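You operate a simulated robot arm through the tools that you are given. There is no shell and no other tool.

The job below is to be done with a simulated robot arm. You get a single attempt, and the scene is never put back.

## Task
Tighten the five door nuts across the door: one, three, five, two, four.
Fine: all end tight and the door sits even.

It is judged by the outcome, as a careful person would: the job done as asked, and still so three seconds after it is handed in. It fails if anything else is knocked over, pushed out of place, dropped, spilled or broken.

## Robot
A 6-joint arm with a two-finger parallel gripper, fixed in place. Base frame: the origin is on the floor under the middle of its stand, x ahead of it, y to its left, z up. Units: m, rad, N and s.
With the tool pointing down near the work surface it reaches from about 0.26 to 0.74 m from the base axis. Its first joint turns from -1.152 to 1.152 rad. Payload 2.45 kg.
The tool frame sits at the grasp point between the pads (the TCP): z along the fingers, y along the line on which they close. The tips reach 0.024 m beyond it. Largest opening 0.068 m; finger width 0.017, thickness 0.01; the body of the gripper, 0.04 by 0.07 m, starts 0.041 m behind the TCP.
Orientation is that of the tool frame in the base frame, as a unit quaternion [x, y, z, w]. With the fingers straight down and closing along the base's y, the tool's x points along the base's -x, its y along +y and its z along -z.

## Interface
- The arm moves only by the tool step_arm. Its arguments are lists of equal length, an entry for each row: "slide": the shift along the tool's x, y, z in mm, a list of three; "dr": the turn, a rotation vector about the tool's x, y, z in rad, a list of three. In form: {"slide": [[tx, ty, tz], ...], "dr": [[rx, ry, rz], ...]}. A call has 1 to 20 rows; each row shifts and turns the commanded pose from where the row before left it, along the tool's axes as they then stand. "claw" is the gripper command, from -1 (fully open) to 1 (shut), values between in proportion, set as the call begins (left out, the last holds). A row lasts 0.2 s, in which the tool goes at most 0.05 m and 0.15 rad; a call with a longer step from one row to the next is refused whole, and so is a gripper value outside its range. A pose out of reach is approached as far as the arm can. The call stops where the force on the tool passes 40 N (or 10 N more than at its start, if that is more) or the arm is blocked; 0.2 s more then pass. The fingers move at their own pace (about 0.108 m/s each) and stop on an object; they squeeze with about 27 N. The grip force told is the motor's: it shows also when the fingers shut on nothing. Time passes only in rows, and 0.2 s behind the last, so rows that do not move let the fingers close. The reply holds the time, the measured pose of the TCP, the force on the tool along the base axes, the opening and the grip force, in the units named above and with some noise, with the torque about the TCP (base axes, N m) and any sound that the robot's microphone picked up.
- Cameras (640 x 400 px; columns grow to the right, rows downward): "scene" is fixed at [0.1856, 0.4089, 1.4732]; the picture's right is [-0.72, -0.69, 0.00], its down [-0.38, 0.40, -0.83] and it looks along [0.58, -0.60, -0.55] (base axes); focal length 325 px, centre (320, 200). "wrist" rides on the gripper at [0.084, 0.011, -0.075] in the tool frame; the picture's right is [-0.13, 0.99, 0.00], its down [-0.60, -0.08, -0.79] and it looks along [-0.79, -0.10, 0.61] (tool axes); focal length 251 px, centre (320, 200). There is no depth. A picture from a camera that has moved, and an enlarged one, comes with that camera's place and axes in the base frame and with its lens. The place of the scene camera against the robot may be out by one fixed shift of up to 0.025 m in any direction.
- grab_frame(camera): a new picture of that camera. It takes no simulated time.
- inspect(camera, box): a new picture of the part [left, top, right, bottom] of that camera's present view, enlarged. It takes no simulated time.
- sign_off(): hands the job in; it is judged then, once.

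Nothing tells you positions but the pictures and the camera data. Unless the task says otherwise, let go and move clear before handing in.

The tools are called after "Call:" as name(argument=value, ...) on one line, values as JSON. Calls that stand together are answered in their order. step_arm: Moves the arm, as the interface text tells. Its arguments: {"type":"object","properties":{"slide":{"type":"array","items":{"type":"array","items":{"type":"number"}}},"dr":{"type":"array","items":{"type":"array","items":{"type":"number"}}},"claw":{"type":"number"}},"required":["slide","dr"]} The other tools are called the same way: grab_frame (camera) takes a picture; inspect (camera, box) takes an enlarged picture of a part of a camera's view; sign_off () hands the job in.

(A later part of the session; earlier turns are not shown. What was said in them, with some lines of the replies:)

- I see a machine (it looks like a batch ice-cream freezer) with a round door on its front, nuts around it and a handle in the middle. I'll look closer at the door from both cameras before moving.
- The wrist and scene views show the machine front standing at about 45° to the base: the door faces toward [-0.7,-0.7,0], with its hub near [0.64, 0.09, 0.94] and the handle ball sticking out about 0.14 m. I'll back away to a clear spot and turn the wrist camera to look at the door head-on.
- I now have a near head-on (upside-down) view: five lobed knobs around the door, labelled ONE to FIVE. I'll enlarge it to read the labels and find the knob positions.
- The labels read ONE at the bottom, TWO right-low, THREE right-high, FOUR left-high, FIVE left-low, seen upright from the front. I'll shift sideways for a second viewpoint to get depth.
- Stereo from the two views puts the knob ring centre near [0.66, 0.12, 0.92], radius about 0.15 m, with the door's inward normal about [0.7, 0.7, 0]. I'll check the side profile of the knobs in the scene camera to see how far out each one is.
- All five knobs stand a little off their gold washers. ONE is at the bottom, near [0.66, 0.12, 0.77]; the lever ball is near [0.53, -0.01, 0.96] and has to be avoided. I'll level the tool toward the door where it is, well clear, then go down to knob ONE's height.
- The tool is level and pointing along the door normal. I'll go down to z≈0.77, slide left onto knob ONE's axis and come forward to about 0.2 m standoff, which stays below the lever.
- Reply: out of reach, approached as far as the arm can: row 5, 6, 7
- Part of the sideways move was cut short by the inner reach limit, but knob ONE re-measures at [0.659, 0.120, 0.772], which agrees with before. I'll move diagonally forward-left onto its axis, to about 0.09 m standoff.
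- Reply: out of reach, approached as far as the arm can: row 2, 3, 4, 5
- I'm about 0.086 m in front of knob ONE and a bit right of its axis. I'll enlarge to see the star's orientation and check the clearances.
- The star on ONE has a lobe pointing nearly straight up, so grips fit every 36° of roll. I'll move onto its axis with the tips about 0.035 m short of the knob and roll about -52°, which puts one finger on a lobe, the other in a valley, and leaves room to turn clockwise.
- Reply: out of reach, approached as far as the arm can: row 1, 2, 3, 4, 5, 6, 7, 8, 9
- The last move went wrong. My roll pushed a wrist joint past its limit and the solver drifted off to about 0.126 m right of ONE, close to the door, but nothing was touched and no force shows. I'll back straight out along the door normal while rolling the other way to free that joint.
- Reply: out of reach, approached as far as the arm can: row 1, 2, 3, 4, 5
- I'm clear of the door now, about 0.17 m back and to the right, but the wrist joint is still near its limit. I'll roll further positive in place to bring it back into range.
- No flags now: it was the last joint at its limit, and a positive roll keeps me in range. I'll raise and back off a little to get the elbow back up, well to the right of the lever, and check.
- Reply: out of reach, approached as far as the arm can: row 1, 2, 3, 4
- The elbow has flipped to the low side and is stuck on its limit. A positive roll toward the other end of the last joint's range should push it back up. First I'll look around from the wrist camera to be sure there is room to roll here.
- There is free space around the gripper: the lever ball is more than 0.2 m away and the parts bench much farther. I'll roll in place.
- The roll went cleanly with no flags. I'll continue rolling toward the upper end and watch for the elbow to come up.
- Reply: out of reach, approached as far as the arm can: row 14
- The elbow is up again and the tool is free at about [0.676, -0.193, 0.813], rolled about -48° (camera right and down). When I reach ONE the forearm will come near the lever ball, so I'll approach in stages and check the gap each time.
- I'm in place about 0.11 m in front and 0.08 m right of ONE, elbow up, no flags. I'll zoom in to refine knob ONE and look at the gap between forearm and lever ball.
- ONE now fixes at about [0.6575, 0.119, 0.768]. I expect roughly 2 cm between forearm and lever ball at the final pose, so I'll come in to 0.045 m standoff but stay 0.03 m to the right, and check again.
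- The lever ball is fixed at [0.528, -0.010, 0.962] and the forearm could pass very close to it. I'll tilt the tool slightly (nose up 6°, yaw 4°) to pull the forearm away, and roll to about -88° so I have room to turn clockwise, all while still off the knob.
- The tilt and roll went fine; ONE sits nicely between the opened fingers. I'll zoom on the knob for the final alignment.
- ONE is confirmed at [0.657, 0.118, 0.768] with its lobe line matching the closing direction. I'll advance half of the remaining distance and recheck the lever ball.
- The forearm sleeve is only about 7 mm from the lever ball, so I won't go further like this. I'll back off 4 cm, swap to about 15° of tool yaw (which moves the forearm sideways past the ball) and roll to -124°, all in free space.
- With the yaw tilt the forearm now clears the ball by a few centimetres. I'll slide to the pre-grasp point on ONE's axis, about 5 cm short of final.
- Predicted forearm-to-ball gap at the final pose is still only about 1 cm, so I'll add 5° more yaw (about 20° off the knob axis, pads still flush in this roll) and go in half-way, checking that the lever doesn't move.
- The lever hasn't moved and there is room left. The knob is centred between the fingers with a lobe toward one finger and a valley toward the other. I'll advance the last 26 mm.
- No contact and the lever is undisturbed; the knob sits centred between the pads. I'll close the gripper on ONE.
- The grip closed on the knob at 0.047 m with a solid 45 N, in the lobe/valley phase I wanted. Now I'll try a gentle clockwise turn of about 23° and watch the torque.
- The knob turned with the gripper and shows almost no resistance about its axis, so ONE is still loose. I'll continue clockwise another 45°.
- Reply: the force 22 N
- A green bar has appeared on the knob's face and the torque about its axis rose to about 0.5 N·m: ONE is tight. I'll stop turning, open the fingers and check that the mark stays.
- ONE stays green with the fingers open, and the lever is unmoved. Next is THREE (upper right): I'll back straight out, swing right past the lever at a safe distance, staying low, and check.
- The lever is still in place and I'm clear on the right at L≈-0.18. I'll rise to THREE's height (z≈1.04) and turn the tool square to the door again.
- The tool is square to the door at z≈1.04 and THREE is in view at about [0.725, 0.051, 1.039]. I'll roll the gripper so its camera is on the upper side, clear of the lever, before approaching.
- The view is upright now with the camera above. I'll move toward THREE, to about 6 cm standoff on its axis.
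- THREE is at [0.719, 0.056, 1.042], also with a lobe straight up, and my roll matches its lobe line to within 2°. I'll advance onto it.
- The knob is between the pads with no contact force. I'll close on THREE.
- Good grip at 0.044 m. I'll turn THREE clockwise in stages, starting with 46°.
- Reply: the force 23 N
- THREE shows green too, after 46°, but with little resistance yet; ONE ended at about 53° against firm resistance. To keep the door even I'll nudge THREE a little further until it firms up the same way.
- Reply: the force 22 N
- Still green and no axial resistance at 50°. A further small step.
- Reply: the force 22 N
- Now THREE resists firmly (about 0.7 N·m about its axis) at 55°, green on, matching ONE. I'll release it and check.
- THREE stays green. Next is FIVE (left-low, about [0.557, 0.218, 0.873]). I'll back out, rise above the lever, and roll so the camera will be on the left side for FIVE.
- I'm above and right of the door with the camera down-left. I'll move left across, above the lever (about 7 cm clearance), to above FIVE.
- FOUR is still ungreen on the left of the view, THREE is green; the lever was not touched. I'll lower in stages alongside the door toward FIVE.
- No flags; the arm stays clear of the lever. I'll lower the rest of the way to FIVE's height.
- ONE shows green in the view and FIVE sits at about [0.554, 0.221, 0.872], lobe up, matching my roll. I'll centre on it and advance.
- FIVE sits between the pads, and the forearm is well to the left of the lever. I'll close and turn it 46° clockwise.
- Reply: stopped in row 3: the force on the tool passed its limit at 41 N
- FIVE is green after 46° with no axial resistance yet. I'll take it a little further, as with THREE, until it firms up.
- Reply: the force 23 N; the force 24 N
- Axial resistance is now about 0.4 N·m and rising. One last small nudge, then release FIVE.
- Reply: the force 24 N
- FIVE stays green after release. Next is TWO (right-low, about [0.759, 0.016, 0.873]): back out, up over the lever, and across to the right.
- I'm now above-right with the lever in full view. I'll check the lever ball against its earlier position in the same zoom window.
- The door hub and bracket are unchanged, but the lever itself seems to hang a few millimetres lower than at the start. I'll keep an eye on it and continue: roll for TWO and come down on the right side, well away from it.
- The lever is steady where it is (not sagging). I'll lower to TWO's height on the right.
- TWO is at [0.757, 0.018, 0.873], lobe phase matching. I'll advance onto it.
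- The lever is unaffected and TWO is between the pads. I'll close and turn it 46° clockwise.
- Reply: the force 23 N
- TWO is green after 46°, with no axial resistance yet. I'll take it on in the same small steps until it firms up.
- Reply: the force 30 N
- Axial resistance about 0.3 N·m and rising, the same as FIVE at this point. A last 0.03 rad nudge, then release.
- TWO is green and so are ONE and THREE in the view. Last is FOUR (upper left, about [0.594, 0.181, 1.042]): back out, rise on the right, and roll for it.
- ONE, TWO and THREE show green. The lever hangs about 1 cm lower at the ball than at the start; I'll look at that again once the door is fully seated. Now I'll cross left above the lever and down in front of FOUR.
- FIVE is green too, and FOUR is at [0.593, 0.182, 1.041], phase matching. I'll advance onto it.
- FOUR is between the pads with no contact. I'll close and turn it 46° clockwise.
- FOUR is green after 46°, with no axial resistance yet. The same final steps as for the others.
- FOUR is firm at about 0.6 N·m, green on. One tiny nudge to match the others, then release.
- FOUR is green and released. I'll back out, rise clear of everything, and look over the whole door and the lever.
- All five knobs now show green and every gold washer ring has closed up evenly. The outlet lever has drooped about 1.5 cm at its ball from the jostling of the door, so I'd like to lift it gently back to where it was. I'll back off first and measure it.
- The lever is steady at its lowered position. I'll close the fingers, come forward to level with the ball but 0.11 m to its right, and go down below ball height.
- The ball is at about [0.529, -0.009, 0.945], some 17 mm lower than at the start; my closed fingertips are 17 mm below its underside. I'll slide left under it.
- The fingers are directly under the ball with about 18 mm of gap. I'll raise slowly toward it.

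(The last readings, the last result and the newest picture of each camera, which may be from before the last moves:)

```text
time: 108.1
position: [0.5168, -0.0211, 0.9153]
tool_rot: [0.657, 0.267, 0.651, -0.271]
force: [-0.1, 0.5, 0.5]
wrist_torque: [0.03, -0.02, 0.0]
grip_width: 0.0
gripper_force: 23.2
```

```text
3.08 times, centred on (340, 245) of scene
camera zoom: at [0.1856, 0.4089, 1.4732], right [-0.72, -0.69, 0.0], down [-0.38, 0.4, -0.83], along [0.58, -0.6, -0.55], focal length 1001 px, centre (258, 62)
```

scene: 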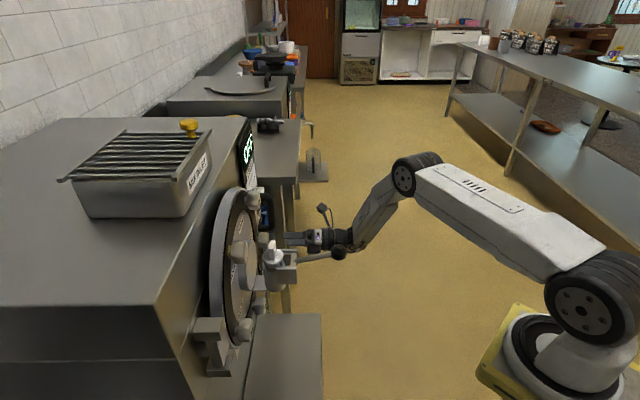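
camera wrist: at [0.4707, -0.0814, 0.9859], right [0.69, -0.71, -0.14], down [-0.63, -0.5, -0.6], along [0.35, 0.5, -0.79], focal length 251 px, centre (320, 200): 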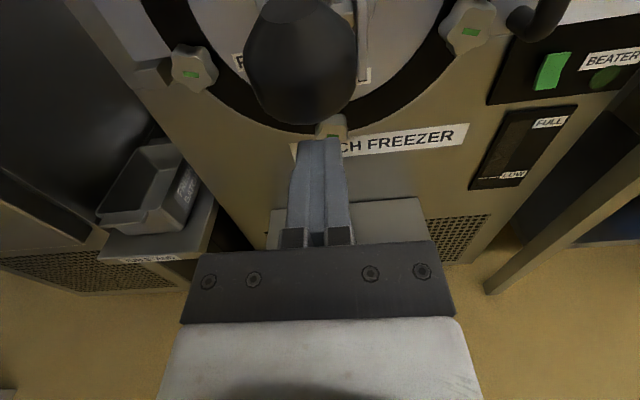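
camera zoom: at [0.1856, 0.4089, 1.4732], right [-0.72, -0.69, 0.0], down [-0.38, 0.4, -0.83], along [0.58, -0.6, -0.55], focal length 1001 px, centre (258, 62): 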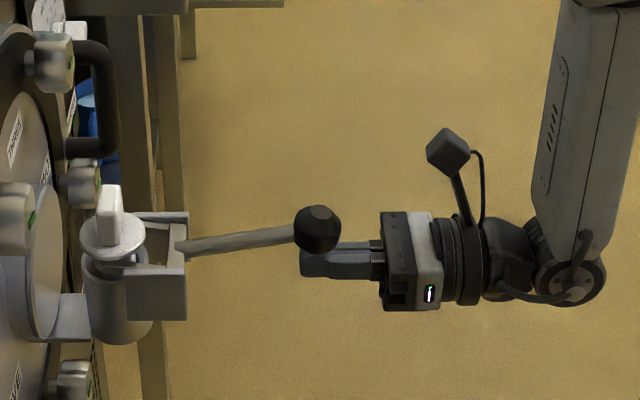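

No contact yet. I'll continue up in 4 mm steps and watch force and ball.

Call:
step_arm(slide=[[4, 0, 0], [0, 0, 0]], dr=[[0, 0, 0], [0, 0, 0]])

Call:
step_arm(slide=[[3, 0, 0], [0, 0, 0]], dr=[[0, 0, 0], [0, 0, 0]])

Call:
inspect(camera="scene", box=[260, 180, 420, 310])

```text
time: 108.7
position: [0.5164, -0.0207, 0.9191]
tool_rot: [0.657, 0.267, 0.651, -0.27]
force: [0.1, 0.0, 0.0]
wrist_torque: [0.04, 0.0, -0.01]
grip_width: 0.0003
gripper_force: 23.9
```

```text
time: 109.3
position: [0.516, -0.021, 0.9225]
tool_rot: [0.658, 0.266, 0.651, -0.27]
force: [0.7, -0.4, -0.8]
wrist_torque: [-0.01, -0.01, 0.0]
grip_width: 0.0001
gripper_force: 23.7
```

```text
3.08 times, centred on (340, 245) of scene
camera zoom: at [0.1856, 0.4089, 1.4732], right [-0.72, -0.69, 0.0], down [-0.38, 0.4, -0.83], along [0.58, -0.6, -0.55], focal length 1001 px, centre (258, 62)
```

zoom: 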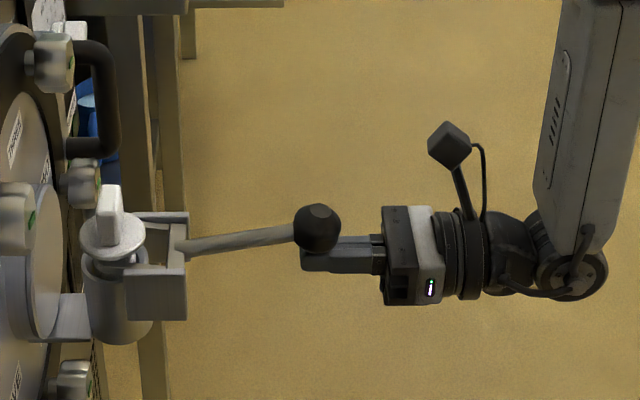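

The ball is just about to be touched. I'll continue with 3 mm lifts.

Call:
step_arm(slide=[[3, 0, 0], [0, 0, 0]], dr=[[0, 0, 0], [0, 0, 0]])

Call:
step_arm(slide=[[3, 0, 0], [0, 0, 0]], dr=[[0, 0, 0], [0, 0, 0]])

Call:
inspect(camera="scene", box=[260, 180, 420, 310])

```text
time: 109.9
position: [0.5171, -0.0208, 0.9253]
tool_rot: [0.658, 0.266, 0.651, -0.27]
force: [0.8, 1.1, -1.0]
wrist_torque: [0.04, -0.02, 0.0]
grip_width: 0.0
gripper_force: 23.9
```

```text
time: 110.5
position: [0.518, -0.0212, 0.9285]
tool_rot: [0.657, 0.266, 0.651, -0.27]
force: [-1.2, -0.3, -1.3]
wrist_torque: [0.0, 0.01, 0.0]
grip_width: 0.0001
gripper_force: 24.0
```

```text
3.08 times, centred on (340, 245) of scene
camera zoom: at [0.1856, 0.4089, 1.4732], right [-0.72, -0.69, 0.0], down [-0.38, 0.4, -0.83], along [0.58, -0.6, -0.55], focal length 1001 px, centre (258, 62)
```

zoom: 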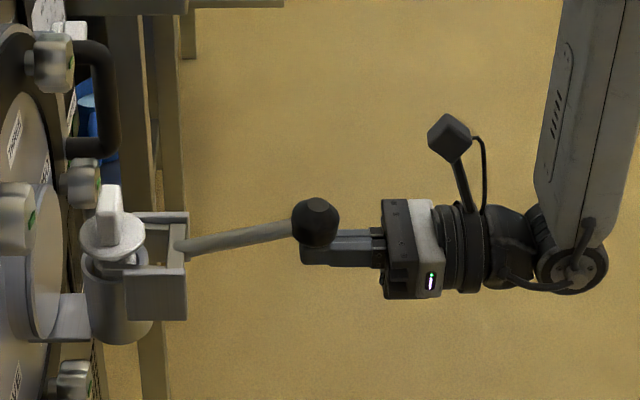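

It lifts easily (about 1 N); the ball is half-way back. Two more 3 mm lifts.

Call:
step_arm(slide=[[3, 0, 0], [0, 0, 0]], dr=[[0, 0, 0], [0, 0, 0]])

Call:
step_arm(slide=[[3, 0, 0], [0, 0, 0]], dr=[[0, 0, 0], [0, 0, 0]])

Call:
inspect(camera="scene", box=[260, 180, 420, 310])

```text
time: 111.1
position: [0.5171, -0.0197, 0.9315]
tool_rot: [0.657, 0.266, 0.651, -0.27]
force: [-0.4, -1.1, -1.2]
wrist_torque: [0.0, 0.0, 0.01]
grip_width: 0.0
gripper_force: 23.7
```

```text
time: 111.7
position: [0.5185, -0.022, 0.9329]
tool_rot: [0.658, 0.266, 0.651, -0.27]
force: [-0.7, -0.2, -0.3]
wrist_torque: [-0.01, -0.02, 0.01]
grip_width: 0.0
gripper_force: 23.8
```

```text
3.08 times, centred on (340, 245) of scene
camera zoom: at [0.1856, 0.4089, 1.4732], right [-0.72, -0.69, 0.0], down [-0.38, 0.4, -0.83], along [0.58, -0.6, -0.55], focal length 1001 px, centre (258, 62)
```

zoom: 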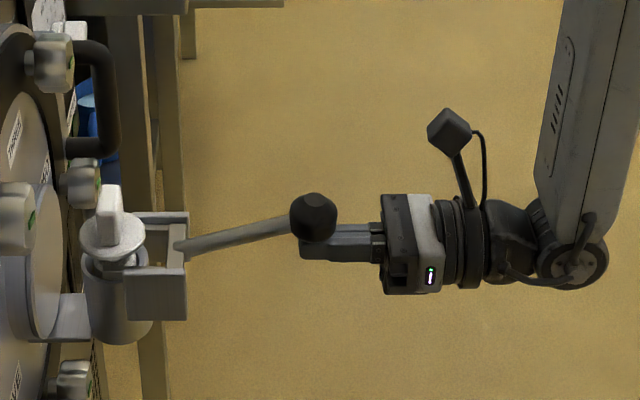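

The ball is at row 217; its start was 212. Two more 2 mm lifts.

Call:
step_arm(slide=[[2, 0, 0], [0, 0, 0]], dr=[[0, 0, 0], [0, 0, 0]])

Call:
step_arm(slide=[[2, 0, 0], [0, 0, 0]], dr=[[0, 0, 0], [0, 0, 0]])

Call:
inspect(camera="scene", box=[260, 180, 420, 310])

```text
time: 112.3
position: [0.5163, -0.0213, 0.9353]
tool_rot: [0.657, 0.266, 0.652, -0.269]
force: [0.3, 0.2, -0.2]
wrist_torque: [-0.03, 0.01, -0.01]
grip_width: 0.0001
gripper_force: 23.5
```

```text
time: 112.9
position: [0.5171, -0.0211, 0.9373]
tool_rot: [0.657, 0.266, 0.651, -0.27]
force: [-0.1, 0.4, 0.6]
wrist_torque: [-0.02, -0.03, 0.02]
grip_width: 0.0001
gripper_force: 23.9
```

```text
3.08 times, centred on (340, 245) of scene
camera zoom: at [0.1856, 0.4089, 1.4732], right [-0.72, -0.69, 0.0], down [-0.38, 0.4, -0.83], along [0.58, -0.6, -0.55], focal length 1001 px, centre (258, 62)
```

zoom: 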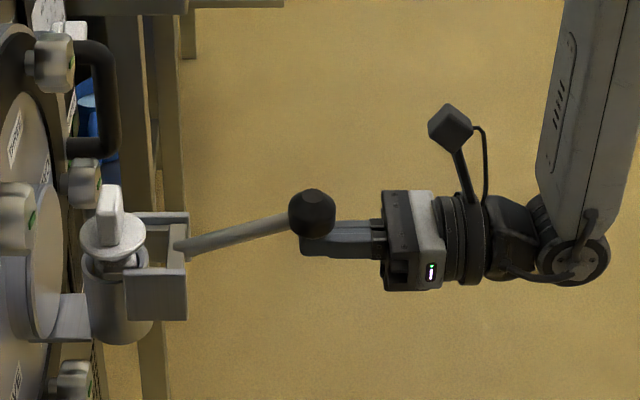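

The ball is within about 1.5 px of its starting place. One last 1.5 mm lift, then I'll lower the fingers away and check that it stays.

Call:
step_arm(slide=[[1.5, 0, 0], [0, 0, 0]], dr=[[0, 0, 0], [0, 0, 0]])

Call:
inspect(camera="scene", box=[260, 180, 420, 310])

Call:
step_arm(slide=[[-15, 0, 0], [-20, 0, 0], [0, 0, 0], [0, 0, 0], [0, 0, 0]], dr=[[0, 0, 0], [0, 0, 0], [0, 0, 0], [0, 0, 0], [0, 0, 0]])

Call:
inspect(camera="scene", box=[260, 180, 420, 310])

```text
time: 113.5
position: [0.5175, -0.0203, 0.939]
tool_rot: [0.658, 0.266, 0.651, -0.27]
force: [-0.2, 0.6, -0.7]
wrist_torque: [-0.03, 0.01, 0.01]
grip_width: 0.0
gripper_force: 23.2
```

```text
3.08 times, centred on (340, 245) of scene
camera zoom: at [0.1856, 0.4089, 1.4732], right [-0.72, -0.69, 0.0], down [-0.38, 0.4, -0.83], along [0.58, -0.6, -0.55], focal length 1001 px, centre (258, 62)
```

zoom: 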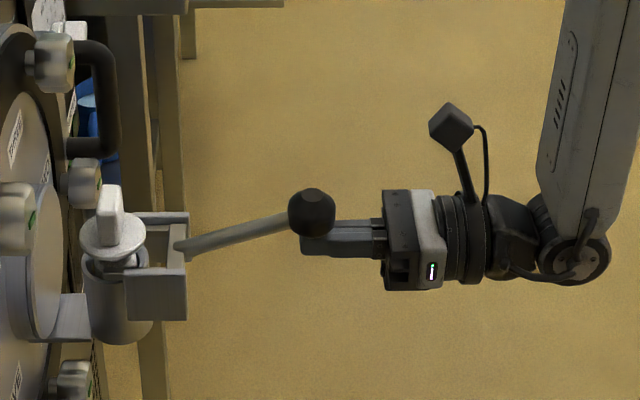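

```text
time: 114.7
position: [0.5182, -0.0212, 0.902]
tool_rot: [0.658, 0.265, 0.651, -0.269]
force: [-0.2, 0.8, 0.2]
wrist_torque: [0.04, 0.0, 0.0]
grip_width: 0.0
gripper_force: 23.4
```

```text
3.08 times, centred on (340, 245) of scene
camera zoom: at [0.1856, 0.4089, 1.4732], right [-0.72, -0.69, 0.0], down [-0.38, 0.4, -0.83], along [0.58, -0.6, -0.55], focal length 1001 px, centre (258, 62)
```

zoom: 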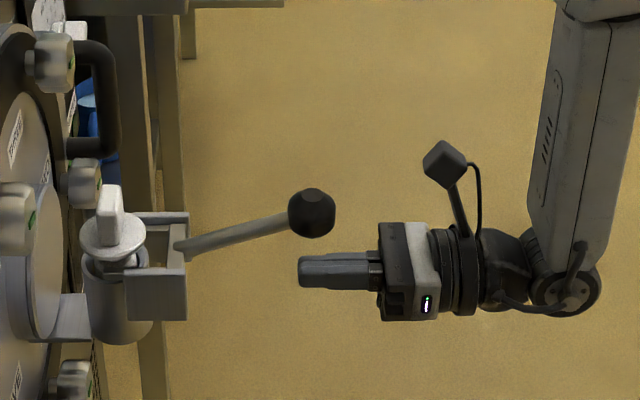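

The lever now holds at its starting position on its own. I'll move out to the right from under it, back away from the machine, and check everything once more.

Call:
step_arm(slide=[[0, 36, 0], [0, 36, 0], [0, 36, 0], [0, 36, 0], [0, 0, -35], [0, 0, -35], [0, 0, -35], [35, 0, 0], [35, 0, 0], [35, 0, 0], [35, 0, 0], [35, 0, 0], [0, 0, 0], [0, 0, 0], [0, 0, 0]], dr=[[0, 0, 0], [0, 0, 0], [0, 0, 0], [0, 0, 0], [0, 0, 0], [0, 0, 0], [0, 0, 0], [0, 0, 0], [0, 0, 0], [0, 0, 0], [0, 0, 0], [0, 0, 0], [0, 0, 0], [0, 0, 0], [0, 0, 0]], claw=-1)

Call:
grab_frame(camera="scene")

Call:
inspect(camera="scene", box=[260, 180, 420, 310])

Call:
grab_frame(camera="wrist")

```text
time: 117.9
position: [0.5469, -0.1974, 1.0781]
tool_rot: [0.657, 0.266, 0.651, -0.27]
force: [0.7, 0.1, 0.0]
wrist_torque: [-0.02, 0.0, 0.02]
grip_width: 0.068
gripper_force: 0.1
```

```text
taken
```

scene: 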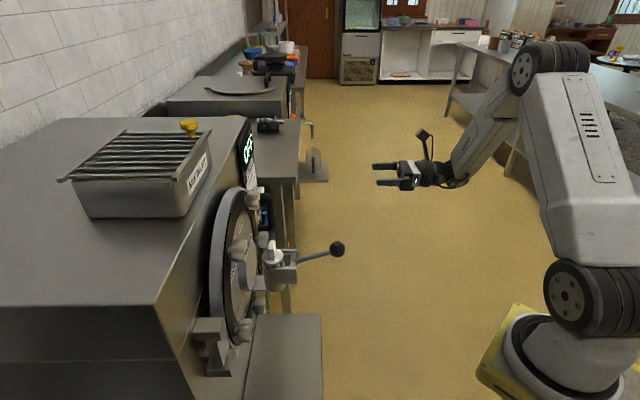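

```text
3.08 times, centred on (340, 245) of scene
camera zoom: at [0.1856, 0.4089, 1.4732], right [-0.72, -0.69, 0.0], down [-0.38, 0.4, -0.83], along [0.58, -0.6, -0.55], focal length 1001 px, centre (258, 62)
```

zoom: 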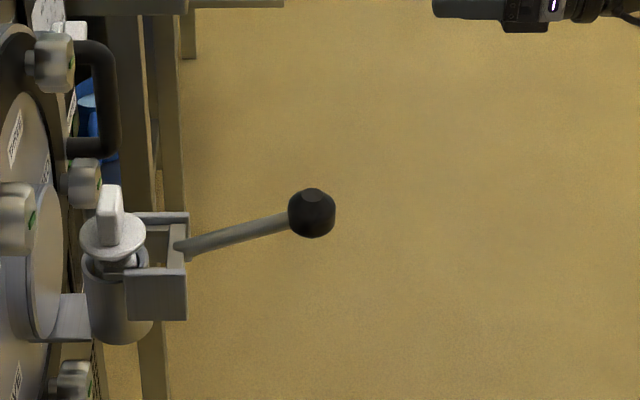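

```text
taken
camera wrist: at [0.5002, -0.2584, 1.1614], right [0.69, -0.71, -0.14], down [-0.63, -0.5, -0.6], along [0.35, 0.5, -0.79], focal length 251 px, centre (320, 200)
```

wrist: 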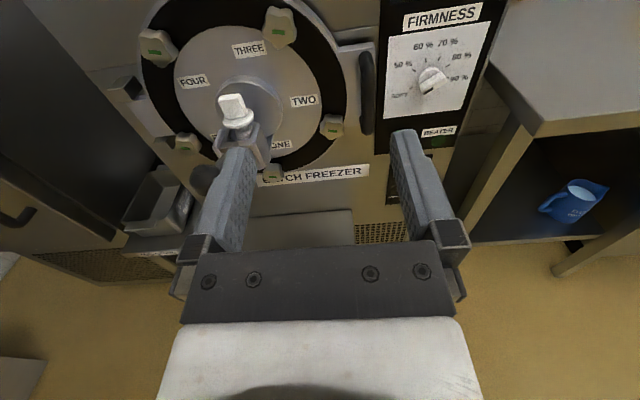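

I'm clear, the lever holds at its original place, and the door is in full view. A last close look at all five knobs.

Call:
inspect(camera="wrist", box=[130, 0, 370, 190])

Call:
inspect(camera="scene", box=[195, 180, 295, 360])

```text
2.11 times, centred on (250, 95) of wrist
camera zoom: at [0.5002, -0.2584, 1.1614], right [0.69, -0.71, -0.14], down [-0.63, -0.5, -0.6], along [0.35, 0.5, -0.79], focal length 529 px, centre (467, 421)
```

zoom: 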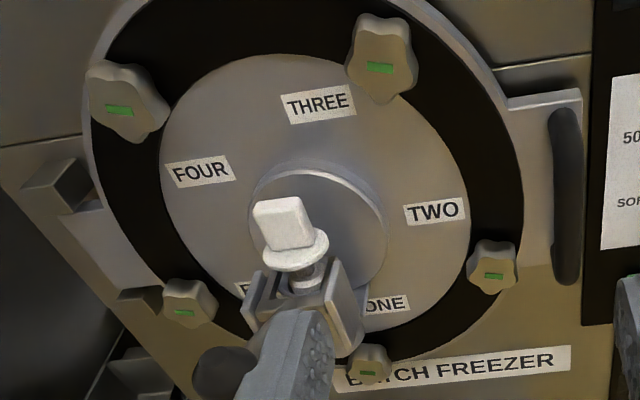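

```text
2.22 times, centred on (245, 270) of scene
camera zoom: at [0.1856, 0.4089, 1.4732], right [-0.72, -0.69, 0.0], down [-0.38, 0.4, -0.83], along [0.58, -0.6, -0.55], focal length 723 px, centre (487, 44)
```

zoom: 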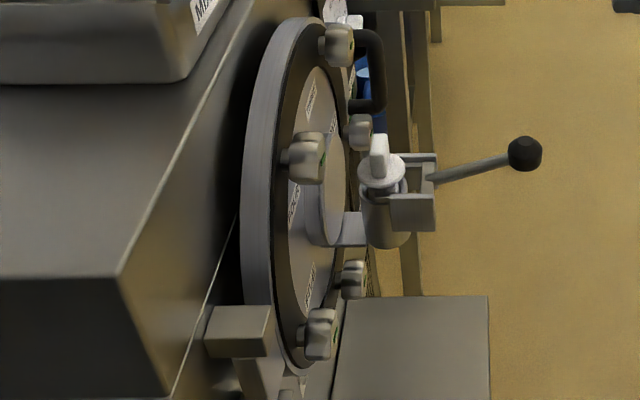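

All five nuts are green, with their marks at the same angle, so each ended at the same tightness. The door rim looks even all round, the lever is back where it began, and the arm is clear with the gripper open. I'm handing in.

Call:
sign_off()

```text
The job is handed in.
```

The five door nuts are tight, done in the order one, three, five, two, four, and I've handed the job in. I haven't seen the verdict.

- **Nuts:** each shows its green mark and was turned until it resisted firmly. All five marks sit at the same angle.
- **Door:** the rim looks even all round and no gold washer ring shows any more.
- **Lever:** the outlet lever on the door drooped about 15–17 mm at its ball as the nuts were tightened. I lifted it back with the closed fingertips to within about a millimetre of where it started, and it held there on its own.
- **Arm:** early on, a wrist joint reached its limit and the arm drifted close to the door. It touched nothing, and I backed it out. The gripper is open and the arm is clear of the machine.
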